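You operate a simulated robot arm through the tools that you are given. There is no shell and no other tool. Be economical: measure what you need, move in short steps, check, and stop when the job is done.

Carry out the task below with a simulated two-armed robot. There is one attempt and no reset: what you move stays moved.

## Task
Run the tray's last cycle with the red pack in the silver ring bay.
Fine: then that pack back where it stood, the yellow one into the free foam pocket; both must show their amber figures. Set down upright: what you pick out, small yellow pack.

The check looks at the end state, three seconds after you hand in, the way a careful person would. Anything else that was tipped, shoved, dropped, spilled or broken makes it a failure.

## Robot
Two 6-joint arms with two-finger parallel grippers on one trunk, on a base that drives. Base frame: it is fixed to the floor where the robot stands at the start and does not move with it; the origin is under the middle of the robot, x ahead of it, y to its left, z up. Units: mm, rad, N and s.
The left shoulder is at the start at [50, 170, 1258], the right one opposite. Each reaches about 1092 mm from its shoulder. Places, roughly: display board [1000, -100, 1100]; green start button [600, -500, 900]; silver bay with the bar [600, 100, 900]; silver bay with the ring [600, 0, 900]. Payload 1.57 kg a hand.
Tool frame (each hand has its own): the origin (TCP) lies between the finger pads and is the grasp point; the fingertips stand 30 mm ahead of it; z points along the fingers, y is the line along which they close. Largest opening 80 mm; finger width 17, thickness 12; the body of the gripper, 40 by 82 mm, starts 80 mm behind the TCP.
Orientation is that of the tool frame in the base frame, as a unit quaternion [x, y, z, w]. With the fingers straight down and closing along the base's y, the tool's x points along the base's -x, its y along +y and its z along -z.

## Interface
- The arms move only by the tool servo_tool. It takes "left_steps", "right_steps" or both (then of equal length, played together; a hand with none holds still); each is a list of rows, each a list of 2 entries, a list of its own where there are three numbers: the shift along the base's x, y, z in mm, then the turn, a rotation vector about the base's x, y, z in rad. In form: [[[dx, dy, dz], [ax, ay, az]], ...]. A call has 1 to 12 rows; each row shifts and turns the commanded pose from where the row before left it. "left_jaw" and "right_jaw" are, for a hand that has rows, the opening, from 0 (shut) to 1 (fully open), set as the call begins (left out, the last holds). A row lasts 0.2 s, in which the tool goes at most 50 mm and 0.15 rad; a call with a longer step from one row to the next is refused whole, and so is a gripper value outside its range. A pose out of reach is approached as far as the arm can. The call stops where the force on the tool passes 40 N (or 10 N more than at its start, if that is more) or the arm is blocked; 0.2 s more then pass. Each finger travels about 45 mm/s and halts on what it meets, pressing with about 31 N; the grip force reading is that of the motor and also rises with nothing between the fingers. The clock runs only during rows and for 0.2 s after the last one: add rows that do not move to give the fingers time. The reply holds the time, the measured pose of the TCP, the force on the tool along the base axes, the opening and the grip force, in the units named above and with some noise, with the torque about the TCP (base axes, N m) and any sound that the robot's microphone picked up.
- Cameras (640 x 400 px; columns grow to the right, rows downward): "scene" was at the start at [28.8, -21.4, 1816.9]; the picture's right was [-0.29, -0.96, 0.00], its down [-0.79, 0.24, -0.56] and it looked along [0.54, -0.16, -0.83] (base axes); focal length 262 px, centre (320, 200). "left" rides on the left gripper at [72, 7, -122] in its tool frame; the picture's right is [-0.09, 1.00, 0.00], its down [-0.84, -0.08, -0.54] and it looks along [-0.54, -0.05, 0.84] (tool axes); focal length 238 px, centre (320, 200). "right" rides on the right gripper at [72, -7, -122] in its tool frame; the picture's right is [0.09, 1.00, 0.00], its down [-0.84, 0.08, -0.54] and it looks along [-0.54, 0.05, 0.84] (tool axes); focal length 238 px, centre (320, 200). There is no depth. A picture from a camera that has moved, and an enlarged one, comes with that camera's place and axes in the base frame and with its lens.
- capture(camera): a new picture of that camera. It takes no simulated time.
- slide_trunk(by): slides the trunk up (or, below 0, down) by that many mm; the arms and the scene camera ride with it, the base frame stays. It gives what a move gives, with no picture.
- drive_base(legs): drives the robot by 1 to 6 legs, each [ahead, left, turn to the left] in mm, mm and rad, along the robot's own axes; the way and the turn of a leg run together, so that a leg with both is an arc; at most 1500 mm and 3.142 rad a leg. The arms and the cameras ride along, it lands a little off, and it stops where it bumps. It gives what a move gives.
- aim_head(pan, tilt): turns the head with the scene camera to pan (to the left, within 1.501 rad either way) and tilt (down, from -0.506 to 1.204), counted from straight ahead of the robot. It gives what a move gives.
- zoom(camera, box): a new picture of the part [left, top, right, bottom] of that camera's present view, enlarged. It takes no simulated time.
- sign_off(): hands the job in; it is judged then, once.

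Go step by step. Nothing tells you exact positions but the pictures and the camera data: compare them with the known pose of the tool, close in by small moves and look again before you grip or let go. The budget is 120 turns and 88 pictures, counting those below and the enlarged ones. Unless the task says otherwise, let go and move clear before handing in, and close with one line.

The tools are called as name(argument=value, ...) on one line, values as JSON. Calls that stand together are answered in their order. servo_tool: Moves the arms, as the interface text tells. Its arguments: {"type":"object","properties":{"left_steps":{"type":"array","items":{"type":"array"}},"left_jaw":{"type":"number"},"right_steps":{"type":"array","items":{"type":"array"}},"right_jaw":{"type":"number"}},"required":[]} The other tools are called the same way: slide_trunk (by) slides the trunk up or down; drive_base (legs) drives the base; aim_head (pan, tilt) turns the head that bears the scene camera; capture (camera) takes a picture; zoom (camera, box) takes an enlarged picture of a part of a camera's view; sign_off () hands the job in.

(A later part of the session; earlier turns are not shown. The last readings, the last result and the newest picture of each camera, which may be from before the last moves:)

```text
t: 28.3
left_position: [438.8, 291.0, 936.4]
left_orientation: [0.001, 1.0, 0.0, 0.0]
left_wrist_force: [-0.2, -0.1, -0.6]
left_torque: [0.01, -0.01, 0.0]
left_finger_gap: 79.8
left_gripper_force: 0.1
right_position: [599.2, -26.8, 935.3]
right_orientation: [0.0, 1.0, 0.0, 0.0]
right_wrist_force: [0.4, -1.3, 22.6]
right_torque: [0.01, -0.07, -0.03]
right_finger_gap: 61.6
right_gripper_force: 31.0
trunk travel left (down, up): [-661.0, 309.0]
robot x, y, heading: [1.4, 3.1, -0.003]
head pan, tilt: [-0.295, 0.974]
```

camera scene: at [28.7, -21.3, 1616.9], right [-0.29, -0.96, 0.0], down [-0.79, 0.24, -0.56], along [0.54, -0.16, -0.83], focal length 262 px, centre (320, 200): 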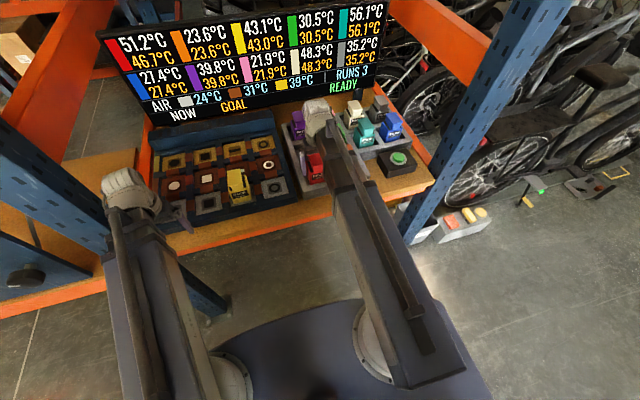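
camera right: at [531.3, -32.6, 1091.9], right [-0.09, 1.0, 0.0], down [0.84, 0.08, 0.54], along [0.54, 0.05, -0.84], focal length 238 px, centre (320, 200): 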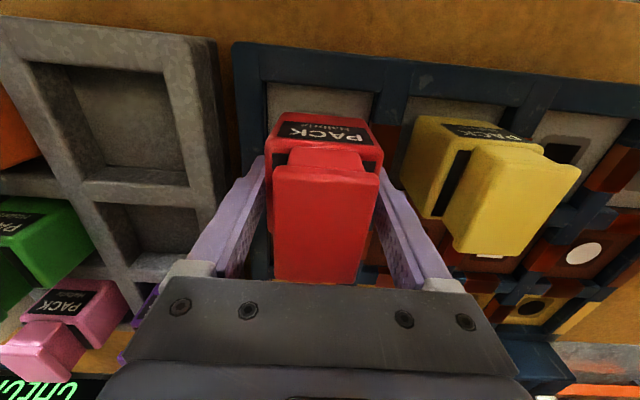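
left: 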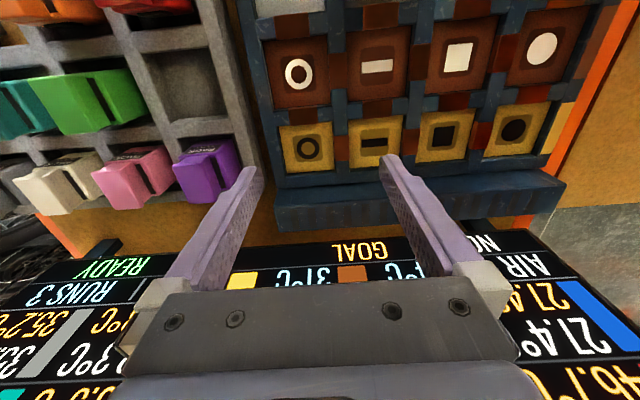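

The pack is seated (at about 942). I'll relieve the pressure, open and move up.

slide_trunk(by=1)

servo_tool(right_steps=[[[0, 0, 0], [0, 0, 0]], [[0, 0, 0], [0, 0, 0]], [[0, 0, 0], [0, 0, 0]]], right_jaw=0.95)

slide_trunk(by=120)

capture(camera="right")

capture(camera="scene")

```text
t: 28.8
left_position: [438.5, 291.3, 935.9]
left_orientation: [0.0, 1.0, 0.0, 0.0]
left_wrist_force: [0.3, 1.0, 0.2]
left_torque: [0.01, 0.0, -0.01]
left_finger_gap: 79.8
left_gripper_force: 0.0
right_position: [600.7, -26.6, 937.3]
right_orientation: [0.0, 1.0, 0.0, 0.0]
right_wrist_force: [-1.2, -0.3, 0.1]
right_torque: [-0.15, 0.0, -0.07]
right_finger_gap: 62.0
right_gripper_force: 31.4
trunk travel left (down, up): [-662.0, 308.0]
robot x, y, heading: [-1.6, -0.7, 0.002]
head pan, tilt: [-0.295, 0.974]
```

```text
t: 29.6
left_position: [439.1, 291.3, 936.6]
left_orientation: [0.0, 1.0, 0.0, -0.002]
left_wrist_force: [0.0, 0.0, -0.3]
left_torque: [0.01, 0.01, -0.02]
left_finger_gap: 80.0
left_gripper_force: 0.1
right_position: [601.0, -28.0, 936.5]
right_orientation: [0.0, 1.0, 0.0, 0.001]
right_wrist_force: [-0.4, 0.0, 0.3]
right_torque: [-0.01, -0.01, 0.02]
right_finger_gap: 76.3
right_gripper_force: 0.0
trunk travel left (down, up): [-662.0, 308.0]
robot x, y, heading: [-2.0, 1.4, -0.002]
head pan, tilt: [-0.295, 0.974]
```

```text
t: 31.1
left_position: [439.2, 292.6, 1056.4]
left_orientation: [-0.001, 1.0, 0.001, -0.001]
left_wrist_force: [0.3, -0.6, -0.2]
left_torque: [-0.01, -0.02, 0.03]
left_finger_gap: 79.8
left_gripper_force: 0.1
right_position: [602.2, -25.4, 1057.2]
right_orientation: [0.0, 1.0, 0.0, 0.001]
right_wrist_force: [-0.4, 0.2, -0.6]
right_torque: [0.0, -0.04, 0.01]
right_finger_gap: 75.9
right_gripper_force: 0.1
trunk travel left (down, up): [-782.0, 188.0]
robot x, y, heading: [-6.6, -0.9, 0.003]
head pan, tilt: [-0.295, 0.974]
```

```text
55 pictures are left
camera right: at [531.1, -34.0, 1178.9], right [-0.09, 1.0, 0.0], down [0.84, 0.08, 0.54], along [0.54, 0.05, -0.84], focal length 238 px, centre (320, 200)
```

right: 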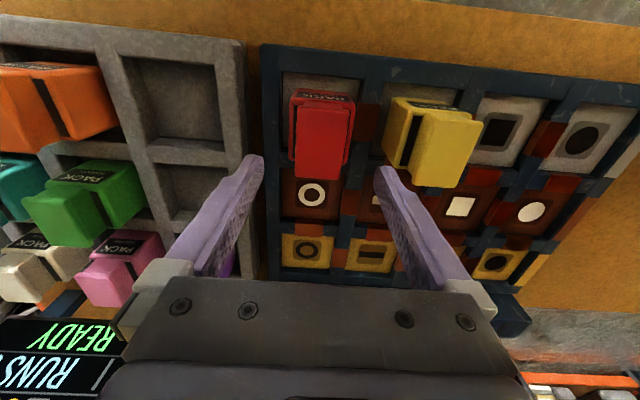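

```text
54 pictures are left
camera scene: at [28.8, -21.3, 1725.8], right [-0.29, -0.96, 0.0], down [-0.79, 0.24, -0.56], along [0.54, -0.16, -0.83], focal length 262 px, centre (320, 200)
```

scene: 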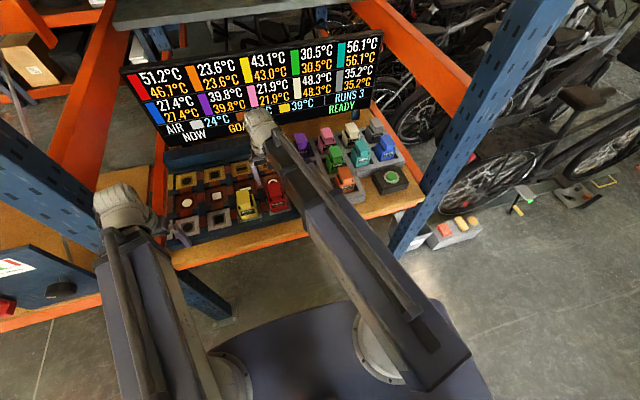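

The board says READY with red beside yellow in the silver row. I'll move the right hand, closed, over the green button at roughly (573,-488).

servo_tool(right_steps=[[[-3, -46, 0], [0, 0, 0]], [[-3, -46, 0], [0, 0, 0]], [[-3, -46, 0], [0, 0, 0]], [[-3, -46, 0], [0, 0, 0]], [[-3, -46, 0], [0, 0, 0]], [[-3, -46, 0], [0, 0, 0]], [[-3, -46, 0], [0, 0, 0]], [[-3, -46, 0], [0, 0, 0]], [[-3, -46, 0], [0, 0, 0]], [[-2, -46, 0], [0, 0, 0]], [[0, 0, 0], [0, 0, 0]]], right_jaw=0.0)

capture(camera="right")

zoom(camera="scene", box=[110, 30, 390, 240])

```text
t: 33.5
left_position: [438.8, 291.5, 1056.1]
left_orientation: [0.0, 1.0, -0.001, -0.001]
left_wrist_force: [0.6, -0.1, -0.5]
left_torque: [-0.03, -0.01, 0.01]
left_finger_gap: 80.2
left_gripper_force: 0.1
right_position: [571.9, -487.2, 1057.8]
right_orientation: [0.0, 1.0, 0.001, 0.001]
right_wrist_force: [1.0, 0.2, 0.2]
right_torque: [0.01, 0.0, -0.01]
right_finger_gap: 0.0
right_gripper_force: 21.2
trunk travel left (down, up): [-782.0, 188.0]
robot x, y, heading: [-0.6, 2.8, -0.003]
head pan, tilt: [-0.295, 0.974]
```

```text
53 pictures are left
camera right: at [502.1, -494.3, 1179.1], right [-0.09, 1.0, 0.0], down [0.84, 0.08, 0.54], along [0.54, 0.05, -0.84], focal length 238 px, centre (320, 200)
```

right: 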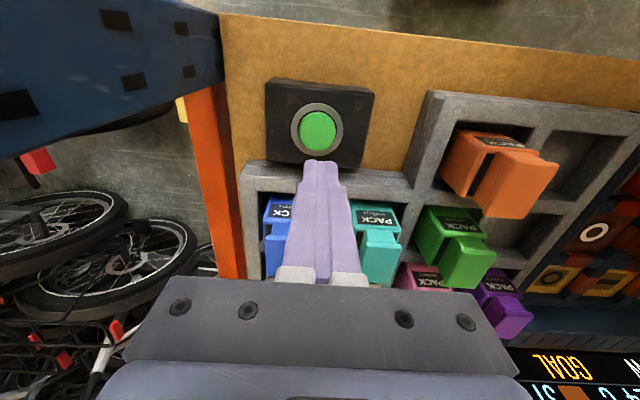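

```text
1.90 times, centred on (250, 135) of scene
camera zoom: at [28.7, -20.7, 1725.9], right [-0.29, -0.96, 0.0], down [-0.79, 0.24, -0.56], along [0.54, -0.16, -0.83], focal length 499 px, centre (453, 324)
```

zoom: 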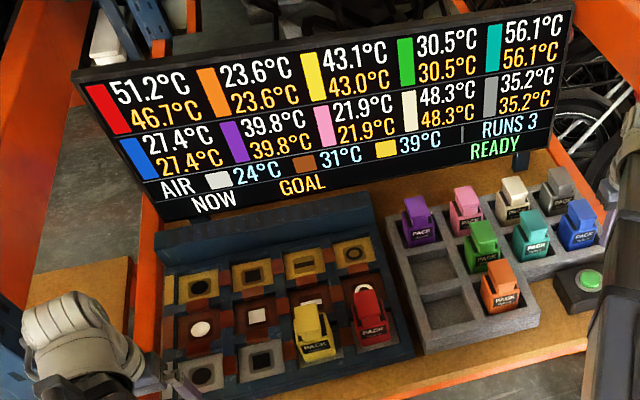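

The button is at about (576,-490). I'll align over it and come down to just above.

servo_tool(right_steps=[[[4, -2.5, 0], [0, 0, 0]], [[0, 0, 0], [0, 0, 0]]])

slide_trunk(by=-75)

capture(camera="right")

```text
t: 34.1
left_position: [439.2, 291.2, 1058.1]
left_orientation: [0.0, 1.0, 0.0, -0.001]
left_wrist_force: [0.3, 0.5, 0.6]
left_torque: [0.0, -0.01, -0.03]
left_finger_gap: 79.8
left_gripper_force: 0.0
right_position: [575.8, -489.9, 1057.5]
right_orientation: [0.0, 1.0, 0.001, 0.0]
right_wrist_force: [0.3, -0.4, 0.3]
right_torque: [0.01, 0.04, -0.02]
right_finger_gap: 0.3
right_gripper_force: 21.2
trunk travel left (down, up): [-782.0, 188.0]
robot x, y, heading: [0.6, 1.9, -0.002]
head pan, tilt: [-0.295, 0.974]
```

```text
t: 35.2
left_position: [439.2, 291.1, 981.2]
left_orientation: [-0.001, 1.0, 0.0, -0.001]
left_wrist_force: [-0.3, -1.0, 0.2]
left_torque: [-0.01, 0.0, -0.01]
left_finger_gap: 79.9
left_gripper_force: 0.0
right_position: [576.6, -489.1, 982.2]
right_orientation: [0.0, 1.0, 0.0, 0.0]
right_wrist_force: [-0.9, -0.6, -0.6]
right_torque: [0.02, -0.01, 0.01]
right_finger_gap: 0.0
right_gripper_force: 21.6
trunk travel left (down, up): [-707.0, 263.0]
robot x, y, heading: [0.9, -2.9, -0.0]
head pan, tilt: [-0.295, 0.974]
```

```text
51 pictures are left
camera right: at [506.0, -496.5, 1104.0], right [-0.09, 1.0, 0.0], down [0.84, 0.08, 0.54], along [0.54, 0.05, -0.84], focal length 238 px, centre (320, 200)
```

right: 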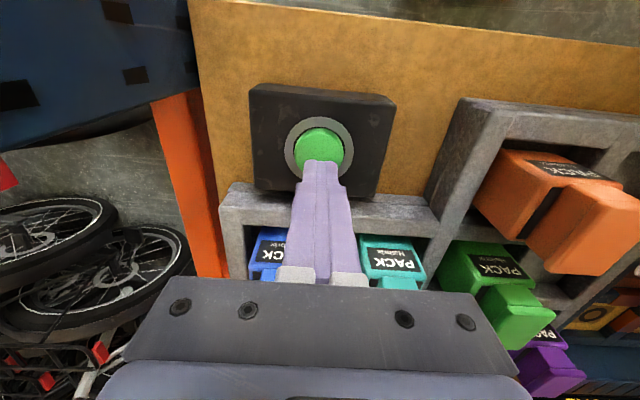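

servo_tool(right_steps=[[[7, 0, 0], [0, 0, 0]], [[0, 0, 0], [0, 0, 0]]])

slide_trunk(by=-30)

zoom(camera="right", box=[220, 80, 420, 220])

```text
t: 35.8
left_position: [439.0, 291.2, 982.2]
left_orientation: [0.0, 1.0, 0.0, -0.001]
left_wrist_force: [-0.5, 0.0, -0.7]
left_torque: [-0.02, 0.0, -0.01]
left_finger_gap: 79.8
left_gripper_force: 0.1
right_position: [584.1, -488.3, 982.3]
right_orientation: [0.0, 1.0, -0.001, 0.001]
right_wrist_force: [0.0, 0.3, -0.7]
right_torque: [-0.01, 0.01, 0.01]
right_finger_gap: 0.0
right_gripper_force: 21.1
trunk travel left (down, up): [-707.0, 263.0]
robot x, y, heading: [3.1, -2.3, -0.003]
head pan, tilt: [-0.295, 0.974]
```

```text
t: 36.6
left_position: [438.5, 290.8, 953.3]
left_orientation: [0.0, 1.0, 0.0, -0.001]
left_wrist_force: [0.4, -0.2, -0.1]
left_torque: [-0.01, -0.02, 0.02]
left_finger_gap: 80.2
left_gripper_force: 0.2
right_position: [583.1, -489.2, 950.7]
right_orientation: [0.0, 1.0, 0.0, 0.0]
right_wrist_force: [0.9, 0.1, 0.2]
right_torque: [0.01, 0.04, 0.0]
right_finger_gap: 0.0
right_gripper_force: 21.1
trunk travel left (down, up): [-677.0, 293.0]
robot x, y, heading: [3.1, 0.4, 0.004]
head pan, tilt: [-0.295, 0.974]
```

```text
2.86 times, centred on (320, 150) of right
camera zoom: at [512.9, -496.3, 1074.0], right [-0.09, 1.0, 0.0], down [0.84, 0.08, 0.54], along [0.54, 0.05, -0.84], focal length 681 px, centre (320, 343)
```

zoom: 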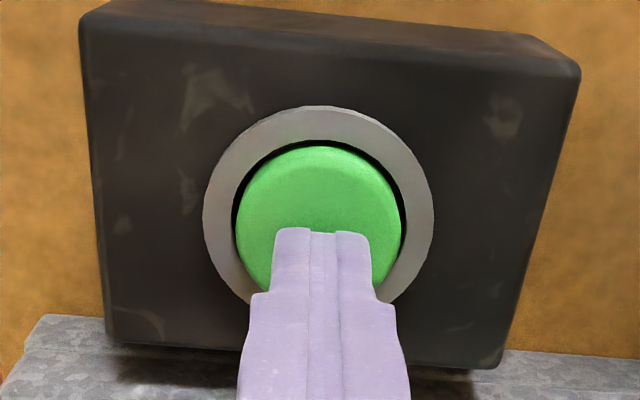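

The fingertips are right over the button, so I'll press down in small steps.

slide_trunk(by=-6)

slide_trunk(by=-5)

zoom(camera="right", box=[220, 80, 420, 220])

```text
t: 37.1
left_position: [439.7, 291.7, 946.4]
left_orientation: [0.0, 1.0, 0.0, -0.001]
left_wrist_force: [-0.1, 0.2, -0.9]
left_torque: [-0.02, -0.01, -0.01]
left_finger_gap: 80.1
left_gripper_force: 0.0
right_position: [584.2, -489.2, 946.2]
right_orientation: [0.0, 1.0, -0.001, 0.0]
right_wrist_force: [0.1, -0.6, 1.3]
right_torque: [0.01, -0.02, 0.0]
right_finger_gap: 0.0
right_gripper_force: 21.0
trunk travel left (down, up): [-671.0, 299.0]
robot x, y, heading: [2.9, 0.0, 0.002]
head pan, tilt: [-0.295, 0.974]
```

```text
t: 37.7
left_position: [438.6, 291.7, 941.3]
left_orientation: [0.0, 1.0, 0.0, -0.001]
left_wrist_force: [0.3, -0.5, -0.9]
left_torque: [0.02, 0.03, -0.01]
left_finger_gap: 80.1
left_gripper_force: 0.0
right_position: [583.3, -488.8, 940.0]
right_orientation: [0.0, 1.0, 0.0, 0.001]
right_wrist_force: [2.1, -2.2, 9.9]
right_torque: [-0.11, -0.11, 0.01]
right_finger_gap: 0.3
right_gripper_force: 21.0
trunk travel left (down, up): [-666.0, 304.0]
robot x, y, heading: [-2.6, -3.8, -0.002]
head pan, tilt: [-0.295, 0.974]
heard: click
```

```text
2.86 times, centred on (320, 150) of right
camera zoom: at [512.9, -496.2, 1063.3], right [-0.09, 1.0, 0.0], down [0.84, 0.08, 0.54], along [0.54, 0.05, -0.84], focal length 681 px, centre (320, 343)
```

zoom: 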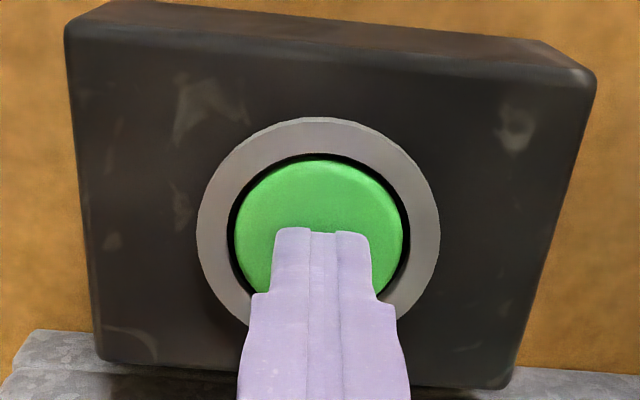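

I heard a click. I'll back off and read the board.

slide_trunk(by=118)

zoom(camera="scene", box=[110, 30, 390, 240])

```text
t: 39.1
left_position: [438.8, 291.6, 1059.3]
left_orientation: [-0.001, 1.0, 0.0, -0.001]
left_wrist_force: [0.7, 0.0, -0.2]
left_torque: [-0.01, 0.0, -0.04]
left_finger_gap: 80.1
left_gripper_force: 0.0
right_position: [583.0, -489.9, 1058.1]
right_orientation: [0.001, 1.0, 0.0, -0.001]
right_wrist_force: [-0.4, 0.4, -0.3]
right_torque: [-0.01, 0.02, 0.03]
right_finger_gap: 0.0
right_gripper_force: 21.1
trunk travel left (down, up): [-784.0, 186.0]
robot x, y, heading: [2.2, -1.4, 0.001]
head pan, tilt: [-0.295, 0.974]
```

```text
1.90 times, centred on (250, 135) of scene
camera zoom: at [28.9, -21.4, 1727.8], right [-0.29, -0.96, 0.0], down [-0.79, 0.24, -0.56], along [0.54, -0.16, -0.83], focal length 499 px, centre (453, 324)
```

zoom: 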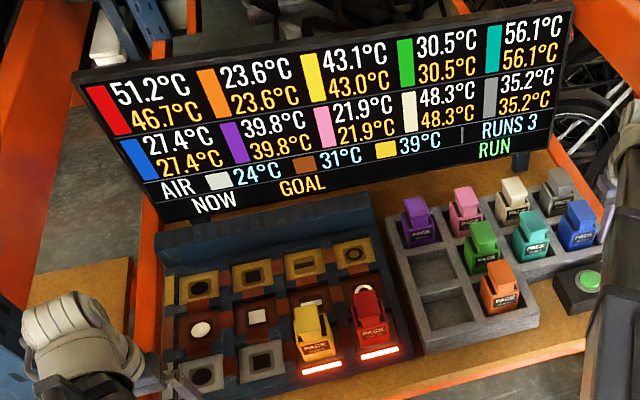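

The cycle is running. Meanwhile I'll bring the right hand back near the tray, high up, and wait.

servo_tool(right_steps=[[[1, 46, 0], [0, 0, 0]], [[2, 46, 0], [0, 0, 0]], [[2, 46, 0], [0, 0, 0]], [[2, 46, 0], [0, 0, 0]], [[2, 46, 0], [0, 0, 0]], [[2, 46, 0], [0, 0, 0]], [[2, 46, 0], [0, 0, 0]], [[2, 46, 0], [0, 0, 0]], [[2, 46, 0], [0, 0, 0]], [[1, 48, 0], [0, 0, 0]], [[0, 0, 0], [0, 0, 0]]], right_jaw=1.0)

zoom(camera="scene", box=[110, 30, 390, 240])

```text
t: 41.5
left_position: [437.7, 291.7, 1058.7]
left_orientation: [0.0, 1.0, 0.0, -0.001]
left_wrist_force: [-0.8, 0.1, 0.0]
left_torque: [0.0, -0.01, -0.01]
left_finger_gap: 80.0
left_gripper_force: 0.1
right_position: [600.7, -25.3, 1058.0]
right_orientation: [-0.001, 1.0, 0.0, 0.0]
right_wrist_force: [0.9, 0.2, -0.2]
right_torque: [0.01, 0.03, -0.01]
right_finger_gap: 80.0
right_gripper_force: 0.1
trunk travel left (down, up): [-784.0, 186.0]
robot x, y, heading: [-2.4, -4.3, 0.003]
head pan, tilt: [-0.295, 0.974]
```

```text
1.90 times, centred on (250, 135) of scene
camera zoom: at [28.7, -21.9, 1727.9], right [-0.29, -0.96, 0.0], down [-0.79, 0.24, -0.56], along [0.54, -0.16, -0.83], focal length 499 px, centre (453, 324)
```

zoom: 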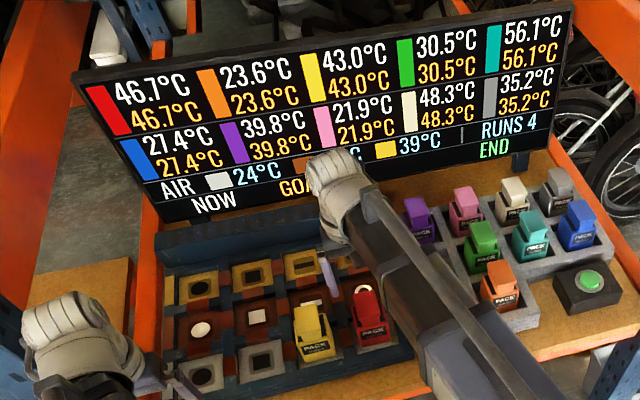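

Both readouts match their amber figures (46.7 and 43.0) and the board says END. Next I'll pick red up again.

servo_tool(right_steps=[[[0, -1.5, 0], [0, 0, 0]], [[0, 0, 0], [0, 0, 0]]])

capture(camera="right")

slide_trunk(by=-117)

servo_tool(right_steps=[[[0, 0, 0], [0, 0, 0]], [[0, 0, 0], [0, 0, 0]], [[0, 0, 0], [0, 0, 0]], [[0, 0, 0], [0, 0, 0]]], right_jaw=0.0)

slide_trunk(by=8)

```text
t: 42.1
left_position: [439.9, 291.0, 1058.2]
left_orientation: [0.0, 1.0, -0.001, -0.001]
left_wrist_force: [0.2, -1.0, 0.4]
left_torque: [0.04, -0.01, -0.03]
left_finger_gap: 80.1
left_gripper_force: 0.0
right_position: [601.5, -26.8, 1059.1]
right_orientation: [0.0, 1.0, 0.0, 0.0]
right_wrist_force: [0.4, 0.0, -0.7]
right_torque: [0.0, -0.01, 0.04]
right_finger_gap: 80.0
right_gripper_force: 0.1
trunk travel left (down, up): [-784.0, 186.0]
robot x, y, heading: [-1.4, 1.3, -0.001]
head pan, tilt: [-0.295, 0.974]
```

```text
46 pictures are left
camera right: at [531.3, -34.8, 1181.0], right [-0.09, 1.0, 0.0], down [0.84, 0.08, 0.54], along [0.54, 0.05, -0.84], focal length 238 px, centre (320, 200)
```

right: 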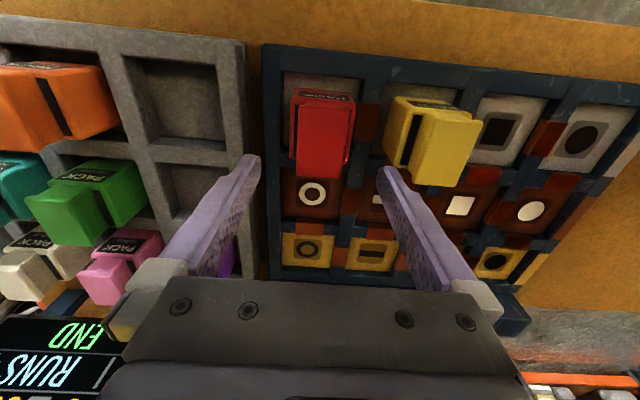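

```text
t: 43.6
left_position: [438.6, 291.8, 942.3]
left_orientation: [0.0, 1.0, 0.0, -0.001]
left_wrist_force: [0.1, 0.3, -0.7]
left_torque: [0.01, -0.01, -0.02]
left_finger_gap: 79.9
left_gripper_force: 0.1
right_position: [600.8, -28.1, 941.4]
right_orientation: [0.0, 1.0, 0.0, 0.0]
right_wrist_force: [-0.2, 0.0, 0.1]
right_torque: [-0.01, 0.01, 0.0]
right_finger_gap: 79.9
right_gripper_force: 0.0
trunk travel left (down, up): [-667.0, 303.0]
robot x, y, heading: [6.2, 1.8, -0.001]
head pan, tilt: [-0.295, 0.974]
```

```text
t: 44.6
left_position: [438.5, 292.2, 942.1]
left_orientation: [0.0, 1.0, 0.0, -0.001]
left_wrist_force: [0.4, -0.3, -0.1]
left_torque: [-0.02, 0.0, 0.03]
left_finger_gap: 80.1
left_gripper_force: 0.1
right_position: [601.9, -27.3, 942.1]
right_orientation: [0.0, 1.0, 0.001, 0.0]
right_wrist_force: [0.6, 1.4, 1.3]
right_torque: [0.2, 0.03, 0.01]
right_finger_gap: 61.8
right_gripper_force: 30.9
trunk travel left (down, up): [-667.0, 303.0]
robot x, y, heading: [-0.8, -2.3, -0.002]
head pan, tilt: [-0.295, 0.974]
```

```text
t: 45.2
left_position: [438.5, 292.4, 950.3]
left_orientation: [-0.001, 1.0, 0.0, -0.001]
left_wrist_force: [0.7, 0.4, -0.1]
left_torque: [0.02, -0.02, -0.03]
left_finger_gap: 79.9
left_gripper_force: 0.1
right_position: [602.7, -28.8, 950.2]
right_orientation: [0.0, 1.0, 0.0, 0.0]
right_wrist_force: [-0.4, -0.5, -5.5]
right_torque: [0.0, -0.02, 0.03]
right_finger_gap: 61.6
right_gripper_force: 30.9
trunk travel left (down, up): [-675.0, 295.0]
robot x, y, heading: [3.8, -2.9, 0.002]
head pan, tilt: [-0.295, 0.974]
```

Red is held again (about 5 N). I'll lift it and carry it back to its original pocket.

slide_trunk(by=25)

slide_trunk(by=40)

servo_tool(right_steps=[[[0, -26, 0], [0, 0, 0]], [[0, -26, 0], [0, 0, 0]], [[0, -26, 0], [0, 0, 0]], [[0, -26, 0], [0, 0, 0]], [[0, -26, 0], [0, 0, 0]], [[0, -24, 0], [0, 0, 0]], [[0, 0, 0], [0, 0, 0]]])

capture(camera="right")

```text
t: 45.9
left_position: [439.9, 292.3, 973.0]
left_orientation: [0.0, 1.0, 0.0, -0.001]
left_wrist_force: [-0.9, 0.5, 0.3]
left_torque: [0.04, -0.01, 0.01]
left_finger_gap: 80.2
left_gripper_force: 0.0
right_position: [602.3, -28.1, 974.6]
right_orientation: [0.0, 1.0, 0.001, 0.0]
right_wrist_force: [-0.4, 0.0, -5.1]
right_torque: [0.04, -0.01, -0.01]
right_finger_gap: 61.6
right_gripper_force: 30.4
trunk travel left (down, up): [-700.0, 270.0]
robot x, y, heading: [3.0, -1.5, -0.002]
head pan, tilt: [-0.295, 0.974]
```

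```text
t: 46.7
left_position: [439.9, 291.2, 1014.5]
left_orientation: [0.0, 1.0, 0.0, -0.001]
left_wrist_force: [0.3, 0.7, 0.7]
left_torque: [0.01, -0.05, 0.0]
left_finger_gap: 79.9
left_gripper_force: 0.0
right_position: [602.2, -28.0, 1014.9]
right_orientation: [0.0, 1.0, 0.0, -0.001]
right_wrist_force: [-0.2, 1.0, -5.4]
right_torque: [-0.03, 0.02, 0.0]
right_finger_gap: 61.8
right_gripper_force: 30.7
trunk travel left (down, up): [-740.0, 230.0]
robot x, y, heading: [-2.0, 2.8, -0.003]
head pan, tilt: [-0.295, 0.974]
```

```text
t: 48.3
left_position: [439.4, 291.9, 1015.3]
left_orientation: [0.0, 1.0, 0.0, -0.001]
left_wrist_force: [-0.2, 0.4, 0.7]
left_torque: [0.0, -0.01, 0.0]
left_finger_gap: 80.2
left_gripper_force: 0.2
right_position: [601.3, -182.1, 1014.8]
right_orientation: [0.0, 1.0, 0.0, 0.0]
right_wrist_force: [-0.9, 0.3, -4.1]
right_torque: [-0.01, 0.0, 0.0]
right_finger_gap: 61.9
right_gripper_force: 31.4
trunk travel left (down, up): [-740.0, 230.0]
robot x, y, heading: [-2.2, 0.6, -0.002]
head pan, tilt: [-0.295, 0.974]
```

```text
45 pictures are left
camera right: at [531.6, -188.6, 1136.8], right [-0.09, 1.0, 0.0], down [0.84, 0.08, 0.54], along [0.54, 0.05, -0.84], focal length 238 px, centre (320, 200)
```

right: 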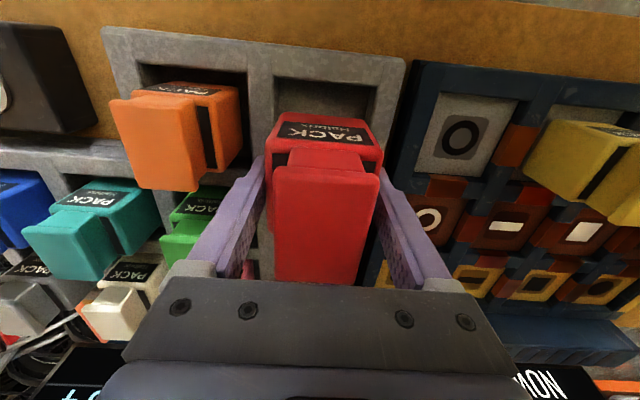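

It's aligned as at pick-up, so I'll lower it into the pocket.

slide_trunk(by=-60)

slide_trunk(by=-9)

slide_trunk(by=-3)

```text
t: 49.3
left_position: [439.7, 292.9, 954.5]
left_orientation: [0.0, 1.0, 0.001, -0.001]
left_wrist_force: [-0.2, -0.9, 0.6]
left_torque: [0.03, 0.01, -0.02]
left_finger_gap: 80.0
left_gripper_force: 0.0
right_position: [601.9, -181.0, 954.0]
right_orientation: [-0.001, 1.0, 0.0, 0.0]
right_wrist_force: [-0.4, 0.1, -4.2]
right_torque: [0.03, 0.01, -0.03]
right_finger_gap: 61.6
right_gripper_force: 31.0
trunk travel left (down, up): [-680.0, 290.0]
robot x, y, heading: [0.7, -3.6, 0.002]
head pan, tilt: [-0.295, 0.974]
```

```text
t: 49.9
left_position: [439.2, 291.0, 945.5]
left_orientation: [0.001, 1.0, 0.0, -0.001]
left_wrist_force: [-0.8, 1.0, -0.1]
left_torque: [-0.01, -0.01, 0.0]
left_finger_gap: 80.1
left_gripper_force: 0.0
right_position: [602.5, -181.9, 945.6]
right_orientation: [0.0, 1.0, 0.0, 0.0]
right_wrist_force: [0.5, -0.4, -3.9]
right_torque: [-0.03, 0.01, -0.02]
right_finger_gap: 61.9
right_gripper_force: 31.2
trunk travel left (down, up): [-671.0, 299.0]
robot x, y, heading: [-2.7, 1.5, -0.001]
head pan, tilt: [-0.295, 0.974]
```

```text
t: 50.4
left_position: [440.0, 291.7, 943.1]
left_orientation: [-0.001, 1.0, 0.0, -0.001]
left_wrist_force: [-0.2, 0.3, -0.1]
left_torque: [-0.02, 0.0, -0.01]
left_finger_gap: 80.0
left_gripper_force: 0.0
right_position: [601.5, -180.8, 942.1]
right_orientation: [0.0, 1.0, 0.0, 0.0]
right_wrist_force: [0.6, 0.2, -4.8]
right_torque: [0.03, 0.01, -0.03]
right_finger_gap: 61.9
right_gripper_force: 30.9
trunk travel left (down, up): [-668.0, 302.0]
robot x, y, heading: [1.7, 4.0, -0.004]
head pan, tilt: [-0.295, 0.974]
```

slide_trunk(by=-1)

slide_trunk(by=-1)

```text
t: 50.9
left_position: [438.7, 292.3, 942.5]
left_orientation: [0.0, 1.0, 0.0, -0.001]
left_wrist_force: [0.8, 0.3, -0.8]
left_torque: [0.0, 0.02, 0.01]
left_finger_gap: 80.0
left_gripper_force: 0.0
right_position: [603.0, -180.9, 941.8]
right_orientation: [0.001, 1.0, 0.0, 0.0]
right_wrist_force: [1.3, -0.5, 0.5]
right_torque: [0.09, -0.01, 0.01]
right_finger_gap: 62.0
right_gripper_force: 31.4
trunk travel left (down, up): [-667.0, 303.0]
robot x, y, heading: [1.9, 3.3, 0.001]
head pan, tilt: [-0.295, 0.974]
```

```text
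t: 51.5
left_position: [438.4, 291.6, 941.4]
left_orientation: [0.0, 1.0, 0.0, 0.0]
left_wrist_force: [-0.4, 0.8, -1.2]
left_torque: [0.0, 0.0, 0.02]
left_finger_gap: 79.9
left_gripper_force: 0.0
right_position: [601.9, -181.1, 942.3]
right_orientation: [0.001, 1.0, 0.0, 0.001]
right_wrist_force: [8.6, -2.1, 26.6]
right_torque: [0.13, 0.48, 0.06]
right_finger_gap: 61.9
right_gripper_force: 31.0
trunk travel left (down, up): [-666.0, 304.0]
robot x, y, heading: [1.0, 3.4, -0.003]
head pan, tilt: [-0.295, 0.974]
```

Red is seated. I'll open slightly, raise a little, then open fully and lift clear.

slide_trunk(by=1)

servo_tool(right_steps=[[[0, 0, 0], [0, 0, 0]], [[0, 0, 0], [0, 0, 0]]], right_jaw=0.83)

slide_trunk(by=10)

servo_tool(right_steps=[[[0, 0, 0], [0, 0, 0]], [[0, 0, 0], [0, 0, 0]]], right_jaw=1.0)

slide_trunk(by=105)

capture(camera="right")

```text
t: 52.0
left_position: [437.2, 291.8, 941.9]
left_orientation: [0.0, 1.0, 0.0, -0.001]
left_wrist_force: [-0.7, -0.1, -0.7]
left_torque: [0.0, 0.02, 0.0]
left_finger_gap: 80.0
left_gripper_force: 0.1
right_position: [601.6, -181.5, 941.9]
right_orientation: [-0.001, 1.0, 0.0, 0.0]
right_wrist_force: [5.1, -1.5, 11.7]
right_torque: [-0.07, -0.11, -0.01]
right_finger_gap: 61.6
right_gripper_force: 31.2
trunk travel left (down, up): [-667.0, 303.0]
robot x, y, heading: [-1.9, -4.0, 0.004]
head pan, tilt: [-0.295, 0.974]
```

```text
t: 52.6
left_position: [439.3, 292.5, 942.3]
left_orientation: [-0.001, 1.0, 0.0, -0.001]
left_wrist_force: [0.8, 0.4, -0.3]
left_torque: [0.01, 0.01, 0.01]
left_finger_gap: 79.9
left_gripper_force: 0.0
right_position: [601.3, -181.2, 941.9]
right_orientation: [0.0, 1.0, 0.0, -0.001]
right_wrist_force: [-1.4, 1.5, -1.0]
right_torque: [0.12, 0.02, -0.11]
right_finger_gap: 64.6
right_gripper_force: 0.1
trunk travel left (down, up): [-667.0, 303.0]
robot x, y, heading: [-1.5, -1.1, -0.003]
head pan, tilt: [-0.295, 0.974]
```

```text
t: 53.1
left_position: [440.7, 291.6, 951.6]
left_orientation: [0.0, 1.0, 0.001, 0.0]
left_wrist_force: [1.3, -0.9, -0.4]
left_torque: [0.0, 0.01, 0.01]
left_finger_gap: 80.0
left_gripper_force: 0.1
right_position: [602.1, -181.4, 951.9]
right_orientation: [0.0, 1.0, 0.0, -0.001]
right_wrist_force: [0.3, -1.5, 0.3]
right_torque: [0.01, -0.02, -0.02]
right_finger_gap: 66.3
right_gripper_force: 0.0
trunk travel left (down, up): [-677.0, 293.0]
robot x, y, heading: [-0.1, -3.9, -0.001]
head pan, tilt: [-0.295, 0.974]
```

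```text
t: 53.7
left_position: [439.1, 291.5, 951.4]
left_orientation: [0.0, 1.0, 0.0, -0.001]
left_wrist_force: [0.1, 0.1, -0.2]
left_torque: [0.0, -0.01, -0.01]
left_finger_gap: 80.2
left_gripper_force: 0.0
right_position: [601.4, -179.6, 952.1]
right_orientation: [0.0, 1.0, 0.0, -0.001]
right_wrist_force: [-0.7, 0.3, 0.2]
right_torque: [0.02, 0.02, 0.0]
right_finger_gap: 80.0
right_gripper_force: 0.0
trunk travel left (down, up): [-677.0, 293.0]
robot x, y, heading: [-0.1, -0.6, -0.001]
head pan, tilt: [-0.295, 0.974]
```

```text
t: 55.1
left_position: [439.5, 292.2, 1057.2]
left_orientation: [0.001, 1.0, 0.0, 0.0]
left_wrist_force: [1.0, 0.4, -0.1]
left_torque: [-0.01, 0.0, -0.02]
left_finger_gap: 80.1
left_gripper_force: 0.0
right_position: [601.8, -181.6, 1057.4]
right_orientation: [0.0, 1.0, 0.0, 0.0]
right_wrist_force: [0.8, 0.3, 0.8]
right_torque: [-0.03, 0.0, 0.01]
right_finger_gap: 80.1
right_gripper_force: 0.0
trunk travel left (down, up): [-782.0, 188.0]
robot x, y, heading: [-3.0, -1.9, 0.001]
head pan, tilt: [-0.295, 0.974]
```

```text
44 pictures are left
camera right: at [531.4, -188.5, 1178.9], right [-0.09, 1.0, 0.0], down [0.84, 0.08, 0.54], along [0.54, 0.05, -0.84], focal length 238 px, centre (320, 200)
```

right: 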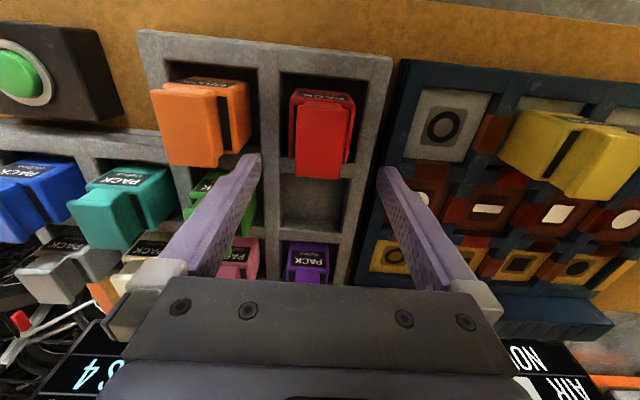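

Red is back in its pocket. Next is yellow, at about (600,78).

servo_tool(right_steps=[[[0, 43, 0], [0, 0, 0]], [[0, 43, 0], [0, 0, 0]], [[0, 43, 0], [0, 0, 0]], [[0, 43, 0], [0, 0, 0]], [[0, 43, 0], [0, 0, 0]], [[0, 43, 0], [0, 0, 0]], [[0, 0, 0], [0, 0, 0]]])

capture(camera="right")

zoom(camera="right", box=[240, 60, 420, 200])

```text
t: 56.7
left_position: [439.4, 291.7, 1058.1]
left_orientation: [0.0, 1.0, 0.0, -0.001]
left_wrist_force: [0.4, -1.1, 0.0]
left_torque: [0.01, -0.01, -0.01]
left_finger_gap: 79.9
left_gripper_force: 0.1
right_position: [601.6, 76.4, 1056.9]
right_orientation: [-0.001, 1.0, 0.0, -0.001]
right_wrist_force: [0.4, -0.2, 0.2]
right_torque: [0.01, 0.0, 0.03]
right_finger_gap: 79.9
right_gripper_force: 0.1
trunk travel left (down, up): [-782.0, 188.0]
robot x, y, heading: [-1.6, 1.2, -0.0]
head pan, tilt: [-0.295, 0.974]
```

```text
43 pictures are left
camera right: at [531.3, 68.8, 1179.0], right [-0.09, 1.0, 0.0], down [0.84, 0.08, 0.54], along [0.54, 0.05, -0.84], focal length 238 px, centre (320, 200)
```

right: 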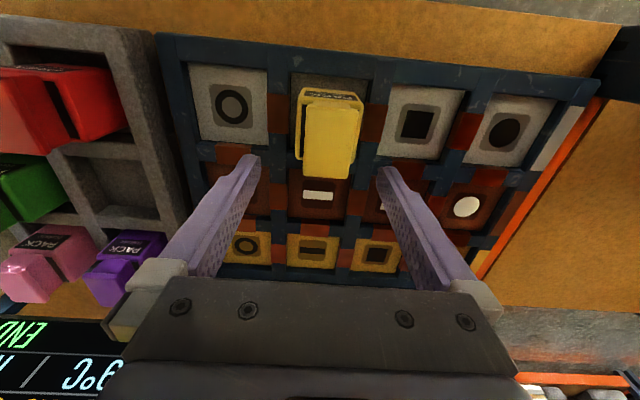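

```text
2.86 times, centred on (330, 130) of right
camera zoom: at [531.3, 68.8, 1179.0], right [-0.09, 1.0, 0.0], down [0.84, 0.08, 0.54], along [0.54, 0.05, -0.84], focal length 681 px, centre (291, 400)
```

zoom: 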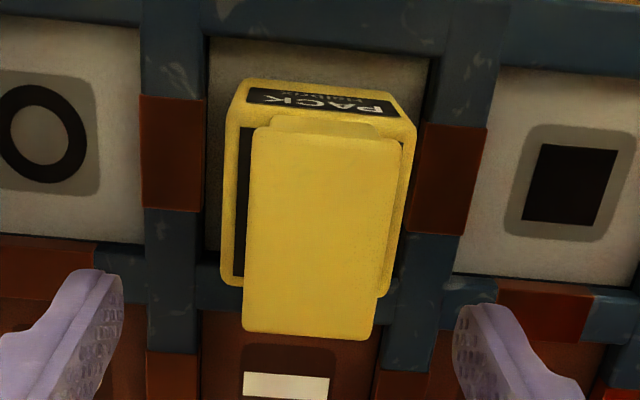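

Compared with the same view of red, yellow is centred near (603,84). I'll shift, lower and grip.

servo_tool(right_steps=[[[1, 7.5, 0], [0, 0, 0]], [[0, 0, 0], [0, 0, 0]]])

slide_trunk(by=-80)

capture(camera="right")

```text
t: 57.3
left_position: [439.8, 291.6, 1057.0]
left_orientation: [-0.001, 1.0, 0.0, -0.001]
left_wrist_force: [0.0, -0.1, 0.3]
left_torque: [0.0, -0.01, 0.01]
left_finger_gap: 80.0
left_gripper_force: 0.0
right_position: [602.4, 82.9, 1056.1]
right_orientation: [0.0, 1.0, 0.001, -0.001]
right_wrist_force: [0.0, -0.3, -0.3]
right_torque: [-0.01, 0.05, -0.01]
right_finger_gap: 79.9
right_gripper_force: 0.1
trunk travel left (down, up): [-782.0, 188.0]
robot x, y, heading: [-0.1, 0.7, 0.005]
head pan, tilt: [-0.295, 0.974]
```

```text
t: 58.5
left_position: [439.3, 291.8, 976.6]
left_orientation: [0.001, 1.0, -0.001, -0.001]
left_wrist_force: [0.2, -0.1, -0.5]
left_torque: [0.03, 0.01, -0.05]
left_finger_gap: 80.1
left_gripper_force: 0.0
right_position: [601.8, 83.7, 977.0]
right_orientation: [0.0, 1.0, 0.0, 0.0]
right_wrist_force: [0.1, 0.1, -0.2]
right_torque: [0.0, -0.06, 0.04]
right_finger_gap: 79.7
right_gripper_force: 0.2
trunk travel left (down, up): [-702.0, 268.0]
robot x, y, heading: [-1.8, 0.9, 0.005]
head pan, tilt: [-0.295, 0.974]
```

```text
41 pictures are left
camera right: at [532.2, 76.4, 1099.0], right [-0.09, 1.0, 0.0], down [0.84, 0.08, 0.54], along [0.54, 0.05, -0.84], focal length 238 px, centre (320, 200)
```

right: 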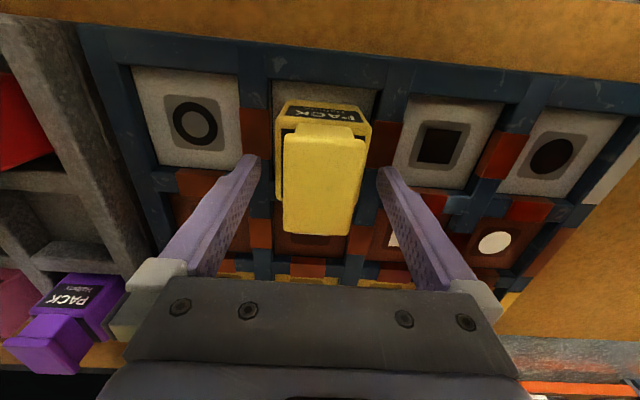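

slide_trunk(by=-35)

servo_tool(right_steps=[[[0, 0, 0], [0, 0, 0]], [[0, 0, 0], [0, 0, 0]], [[0, 0, 0], [0, 0, 0]], [[0, 0, 0], [0, 0, 0]]], right_jaw=0.0)

slide_trunk(by=8)

capture(camera="right")

```text
t: 59.3
left_position: [439.0, 291.1, 941.3]
left_orientation: [0.0, 1.0, 0.0, -0.002]
left_wrist_force: [0.1, -0.3, 0.8]
left_torque: [0.0, 0.0, 0.01]
left_finger_gap: 80.0
left_gripper_force: 0.0
right_position: [602.0, 84.3, 941.9]
right_orientation: [0.0, 1.0, 0.0, 0.0]
right_wrist_force: [-0.7, 0.3, -0.6]
right_torque: [0.0, 0.01, -0.01]
right_finger_gap: 80.1
right_gripper_force: 0.0
trunk travel left (down, up): [-667.0, 303.0]
robot x, y, heading: [1.6, 0.9, 0.001]
head pan, tilt: [-0.295, 0.974]
```

```text
t: 60.3
left_position: [439.7, 291.4, 942.0]
left_orientation: [0.0, 1.0, 0.0, -0.001]
left_wrist_force: [0.2, 0.0, 0.5]
left_torque: [0.03, 0.02, 0.03]
left_finger_gap: 80.1
left_gripper_force: 0.0
right_position: [602.0, 84.0, 941.3]
right_orientation: [0.001, 1.0, 0.0, 0.0]
right_wrist_force: [1.0, -1.1, 1.0]
right_torque: [-0.14, 0.09, 0.02]
right_finger_gap: 61.8
right_gripper_force: 31.4
trunk travel left (down, up): [-667.0, 303.0]
robot x, y, heading: [1.6, 0.6, 0.003]
head pan, tilt: [-0.295, 0.974]
```

```text
t: 60.8
left_position: [439.2, 292.4, 949.3]
left_orientation: [-0.001, 1.0, 0.001, 0.0]
left_wrist_force: [-0.1, 0.5, 0.4]
left_torque: [0.0, 0.02, -0.03]
left_finger_gap: 80.0
left_gripper_force: 0.2
right_position: [603.2, 83.5, 950.7]
right_orientation: [0.0, 1.0, 0.0, -0.001]
right_wrist_force: [0.1, 0.3, -4.1]
right_torque: [0.0, 0.02, -0.01]
right_finger_gap: 62.0
right_gripper_force: 31.0
trunk travel left (down, up): [-675.0, 295.0]
robot x, y, heading: [0.9, -3.2, 0.001]
head pan, tilt: [-0.295, 0.974]
```

```text
40 pictures are left
camera right: at [532.7, 76.6, 1071.7], right [-0.09, 1.0, 0.0], down [0.84, 0.08, 0.54], along [0.54, 0.05, -0.84], focal length 238 px, centre (320, 200)
```

right: 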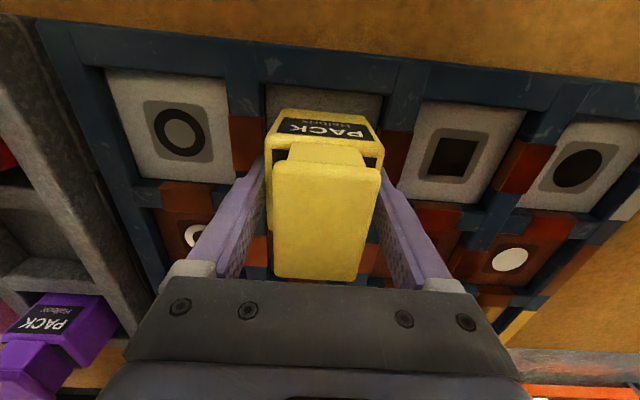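

Yellow is held and the free pocket is around (713,-183). I'll lift, go back in x first and then across to it, clear of red.

slide_trunk(by=30)

slide_trunk(by=65)

servo_tool(right_steps=[[[27, 0, 0], [0, 0, 0]], [[27, 0, 0], [0, 0, 0]], [[27, 0, 0], [0, 0, 0]], [[27, 0, 0], [0, 0, 0]], [[0, -30, 0], [0, 0, 0]], [[0, -30, 0], [0, 0, 0]], [[0, -30, 0], [0, 0, 0]], [[0, -30, 0], [0, 0, 0]], [[0, 0, 0], [0, 0, 0]]])

capture(camera="right")

```text
t: 61.6
left_position: [439.3, 290.6, 979.3]
left_orientation: [0.001, 1.0, 0.0, -0.001]
left_wrist_force: [0.2, 1.1, -0.6]
left_torque: [0.02, 0.0, 0.02]
left_finger_gap: 80.0
left_gripper_force: 0.0
right_position: [602.6, 84.3, 978.6]
right_orientation: [0.0, 1.0, 0.0, 0.0]
right_wrist_force: [-0.6, 0.8, -5.7]
right_torque: [-0.01, -0.04, -0.02]
right_finger_gap: 61.8
right_gripper_force: 31.0
trunk travel left (down, up): [-705.0, 265.0]
robot x, y, heading: [3.4, 0.3, -0.001]
head pan, tilt: [-0.295, 0.974]
```

```text
t: 62.6
left_position: [438.5, 291.6, 1045.2]
left_orientation: [0.0, 1.0, 0.0, -0.001]
left_wrist_force: [0.0, 0.1, -0.2]
left_torque: [0.03, -0.03, 0.03]
left_finger_gap: 80.1
left_gripper_force: 0.1
right_position: [602.8, 84.1, 1043.6]
right_orientation: [0.0, 1.0, 0.0, 0.0]
right_wrist_force: [0.0, -0.6, -4.8]
right_torque: [0.02, 0.01, 0.02]
right_finger_gap: 61.5
right_gripper_force: 31.1
trunk travel left (down, up): [-770.0, 200.0]
robot x, y, heading: [0.0, 3.7, 0.002]
head pan, tilt: [-0.295, 0.974]
```

```text
t: 64.6
left_position: [440.0, 292.3, 1044.5]
left_orientation: [-0.001, 1.0, 0.0, -0.001]
left_wrist_force: [-0.5, -0.7, -0.3]
left_torque: [-0.04, 0.01, -0.01]
left_finger_gap: 79.9
left_gripper_force: 0.2
right_position: [711.2, -37.2, 1044.6]
right_orientation: [0.0, 1.0, 0.001, -0.001]
right_wrist_force: [0.4, 1.1, -5.1]
right_torque: [0.01, 0.01, 0.01]
right_finger_gap: 61.7
right_gripper_force: 31.1
trunk travel left (down, up): [-770.0, 200.0]
robot x, y, heading: [-0.3, -0.1, -0.002]
head pan, tilt: [-0.295, 0.974]
```

```text
39 pictures are left
camera right: at [640.6, -44.4, 1166.8], right [-0.09, 1.0, 0.0], down [0.84, 0.08, 0.54], along [0.54, 0.05, -0.84], focal length 238 px, centre (320, 200)
```

right: 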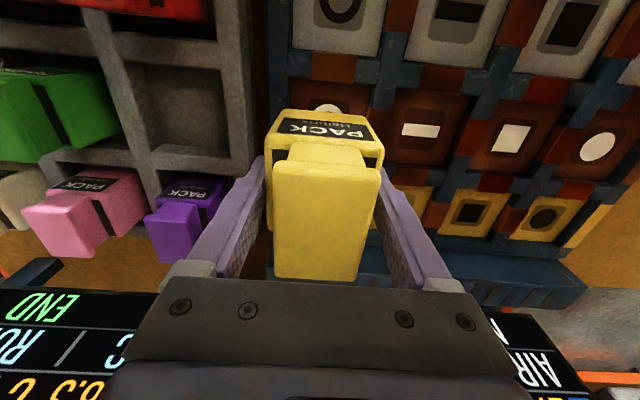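

The free pocket's corners put its centre at about (712,-180). I'll move over it.

servo_tool(right_steps=[[[0, -29, 0], [0, 0, 0]], [[0, -29, 0], [0, 0, 0]], [[0, -29, 0], [0, 0, 0]], [[0, -29, 0], [0, 0, 0]], [[0, -27, 0], [0, 0, 0]], [[0, 0, 0], [0, 0, 0]]])

slide_trunk(by=-50)

capture(camera="right")

zoom(camera="scene", box=[230, 80, 390, 200])

```text
t: 66.0
left_position: [438.7, 292.5, 1044.9]
left_orientation: [-0.001, 1.0, 0.0, -0.001]
left_wrist_force: [-0.3, -0.2, 0.2]
left_torque: [-0.03, 0.0, 0.02]
left_finger_gap: 79.9
left_gripper_force: 0.0
right_position: [711.4, -178.9, 1044.5]
right_orientation: [0.0, 1.0, -0.001, 0.0]
right_wrist_force: [-0.3, 0.1, -5.1]
right_torque: [-0.03, 0.01, -0.01]
right_finger_gap: 61.9
right_gripper_force: 30.3
trunk travel left (down, up): [-770.0, 200.0]
robot x, y, heading: [3.3, 0.8, 0.001]
head pan, tilt: [-0.295, 0.974]
```

```text
t: 67.0
left_position: [439.4, 291.9, 994.9]
left_orientation: [0.0, 1.0, 0.0, -0.002]
left_wrist_force: [0.8, -0.4, 0.1]
left_torque: [0.0, 0.01, 0.01]
left_finger_gap: 80.1
left_gripper_force: 0.0
right_position: [710.5, -179.8, 995.1]
right_orientation: [0.0, 1.0, 0.001, 0.001]
right_wrist_force: [-0.7, -0.2, -4.5]
right_torque: [0.02, 0.01, 0.0]
right_finger_gap: 61.8
right_gripper_force: 30.5
trunk travel left (down, up): [-720.0, 250.0]
robot x, y, heading: [-1.3, 1.5, 0.002]
head pan, tilt: [-0.295, 0.974]
```

```text
38 pictures are left
camera right: at [640.7, -186.4, 1116.8], right [-0.09, 1.0, 0.0], down [0.84, 0.08, 0.54], along [0.54, 0.05, -0.84], focal length 238 px, centre (320, 200)
```

right: 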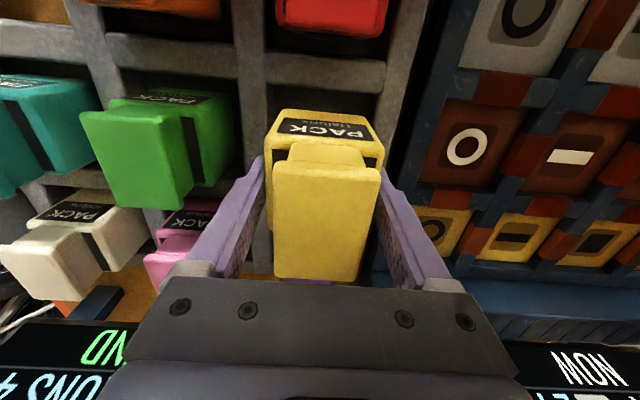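

```text
3.33 times, centred on (310, 140) of scene
camera zoom: at [29.1, -21.5, 1663.9], right [-0.29, -0.96, 0.0], down [-0.79, 0.24, -0.56], along [0.54, -0.16, -0.83], focal length 873 px, centre (353, 400)
```

zoom: 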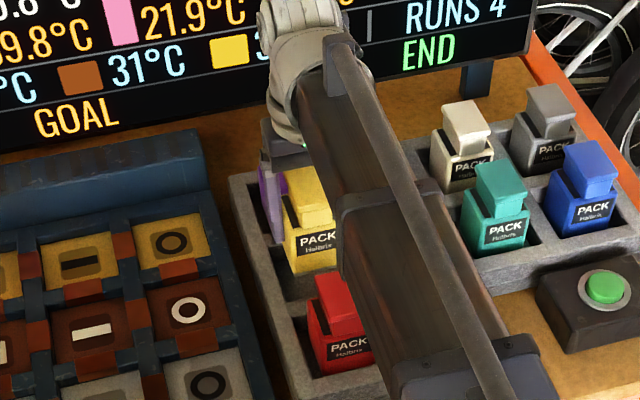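

Yellow lines up with the pocket, so I'll lower it in.

slide_trunk(by=-42)

slide_trunk(by=-8)

slide_trunk(by=-2)

slide_trunk(by=-1)

```text
t: 67.8
left_position: [439.4, 291.8, 951.7]
left_orientation: [0.0, 1.0, -0.001, -0.001]
left_wrist_force: [0.2, 0.2, -0.7]
left_torque: [0.03, 0.03, 0.04]
left_finger_gap: 79.8
left_gripper_force: 0.0
right_position: [710.7, -180.0, 952.7]
right_orientation: [0.0, 1.0, 0.0, -0.001]
right_wrist_force: [0.7, 0.1, -3.8]
right_torque: [0.03, -0.01, 0.0]
right_finger_gap: 62.2
right_gripper_force: 31.4
trunk travel left (down, up): [-678.0, 292.0]
robot x, y, heading: [0.6, 3.0, 0.0]
head pan, tilt: [-0.295, 0.974]
```

```text
t: 68.4
left_position: [438.7, 291.6, 943.9]
left_orientation: [0.0, 1.0, 0.0, 0.0]
left_wrist_force: [-0.7, -0.9, -0.2]
left_torque: [0.04, 0.0, -0.01]
left_finger_gap: 79.8
left_gripper_force: 0.2
right_position: [710.5, -179.6, 944.8]
right_orientation: [-0.001, 1.0, 0.0, 0.001]
right_wrist_force: [0.4, 0.0, -4.3]
right_torque: [0.0, 0.0, 0.02]
right_finger_gap: 61.9
right_gripper_force: 31.0
trunk travel left (down, up): [-670.0, 300.0]
robot x, y, heading: [0.4, 2.1, 0.003]
head pan, tilt: [-0.295, 0.974]
```

```text
t: 68.9
left_position: [439.8, 292.0, 943.2]
left_orientation: [0.0, 1.0, 0.0, -0.001]
left_wrist_force: [-0.5, -0.7, -0.5]
left_torque: [0.01, 0.02, 0.0]
left_finger_gap: 80.1
left_gripper_force: 0.0
right_position: [710.4, -178.8, 942.2]
right_orientation: [0.0, 1.0, 0.0, 0.001]
right_wrist_force: [-0.2, -0.3, -4.8]
right_torque: [0.03, -0.03, 0.0]
right_finger_gap: 61.7
right_gripper_force: 31.1
trunk travel left (down, up): [-668.0, 302.0]
robot x, y, heading: [-0.9, 5.8, -0.002]
head pan, tilt: [-0.295, 0.974]
```

```text
t: 69.4
left_position: [439.1, 292.2, 940.8]
left_orientation: [0.0, 1.0, 0.001, -0.001]
left_wrist_force: [0.2, 0.6, -0.1]
left_torque: [-0.03, 0.0, 0.0]
left_finger_gap: 79.8
left_gripper_force: 0.0
right_position: [710.5, -178.6, 942.7]
right_orientation: [0.0, 1.0, -0.001, 0.001]
right_wrist_force: [0.9, -0.4, 0.1]
right_torque: [0.06, 0.01, -0.06]
right_finger_gap: 61.7
right_gripper_force: 30.8
trunk travel left (down, up): [-667.0, 303.0]
robot x, y, heading: [3.0, 1.1, -0.0]
head pan, tilt: [-0.295, 0.974]
```

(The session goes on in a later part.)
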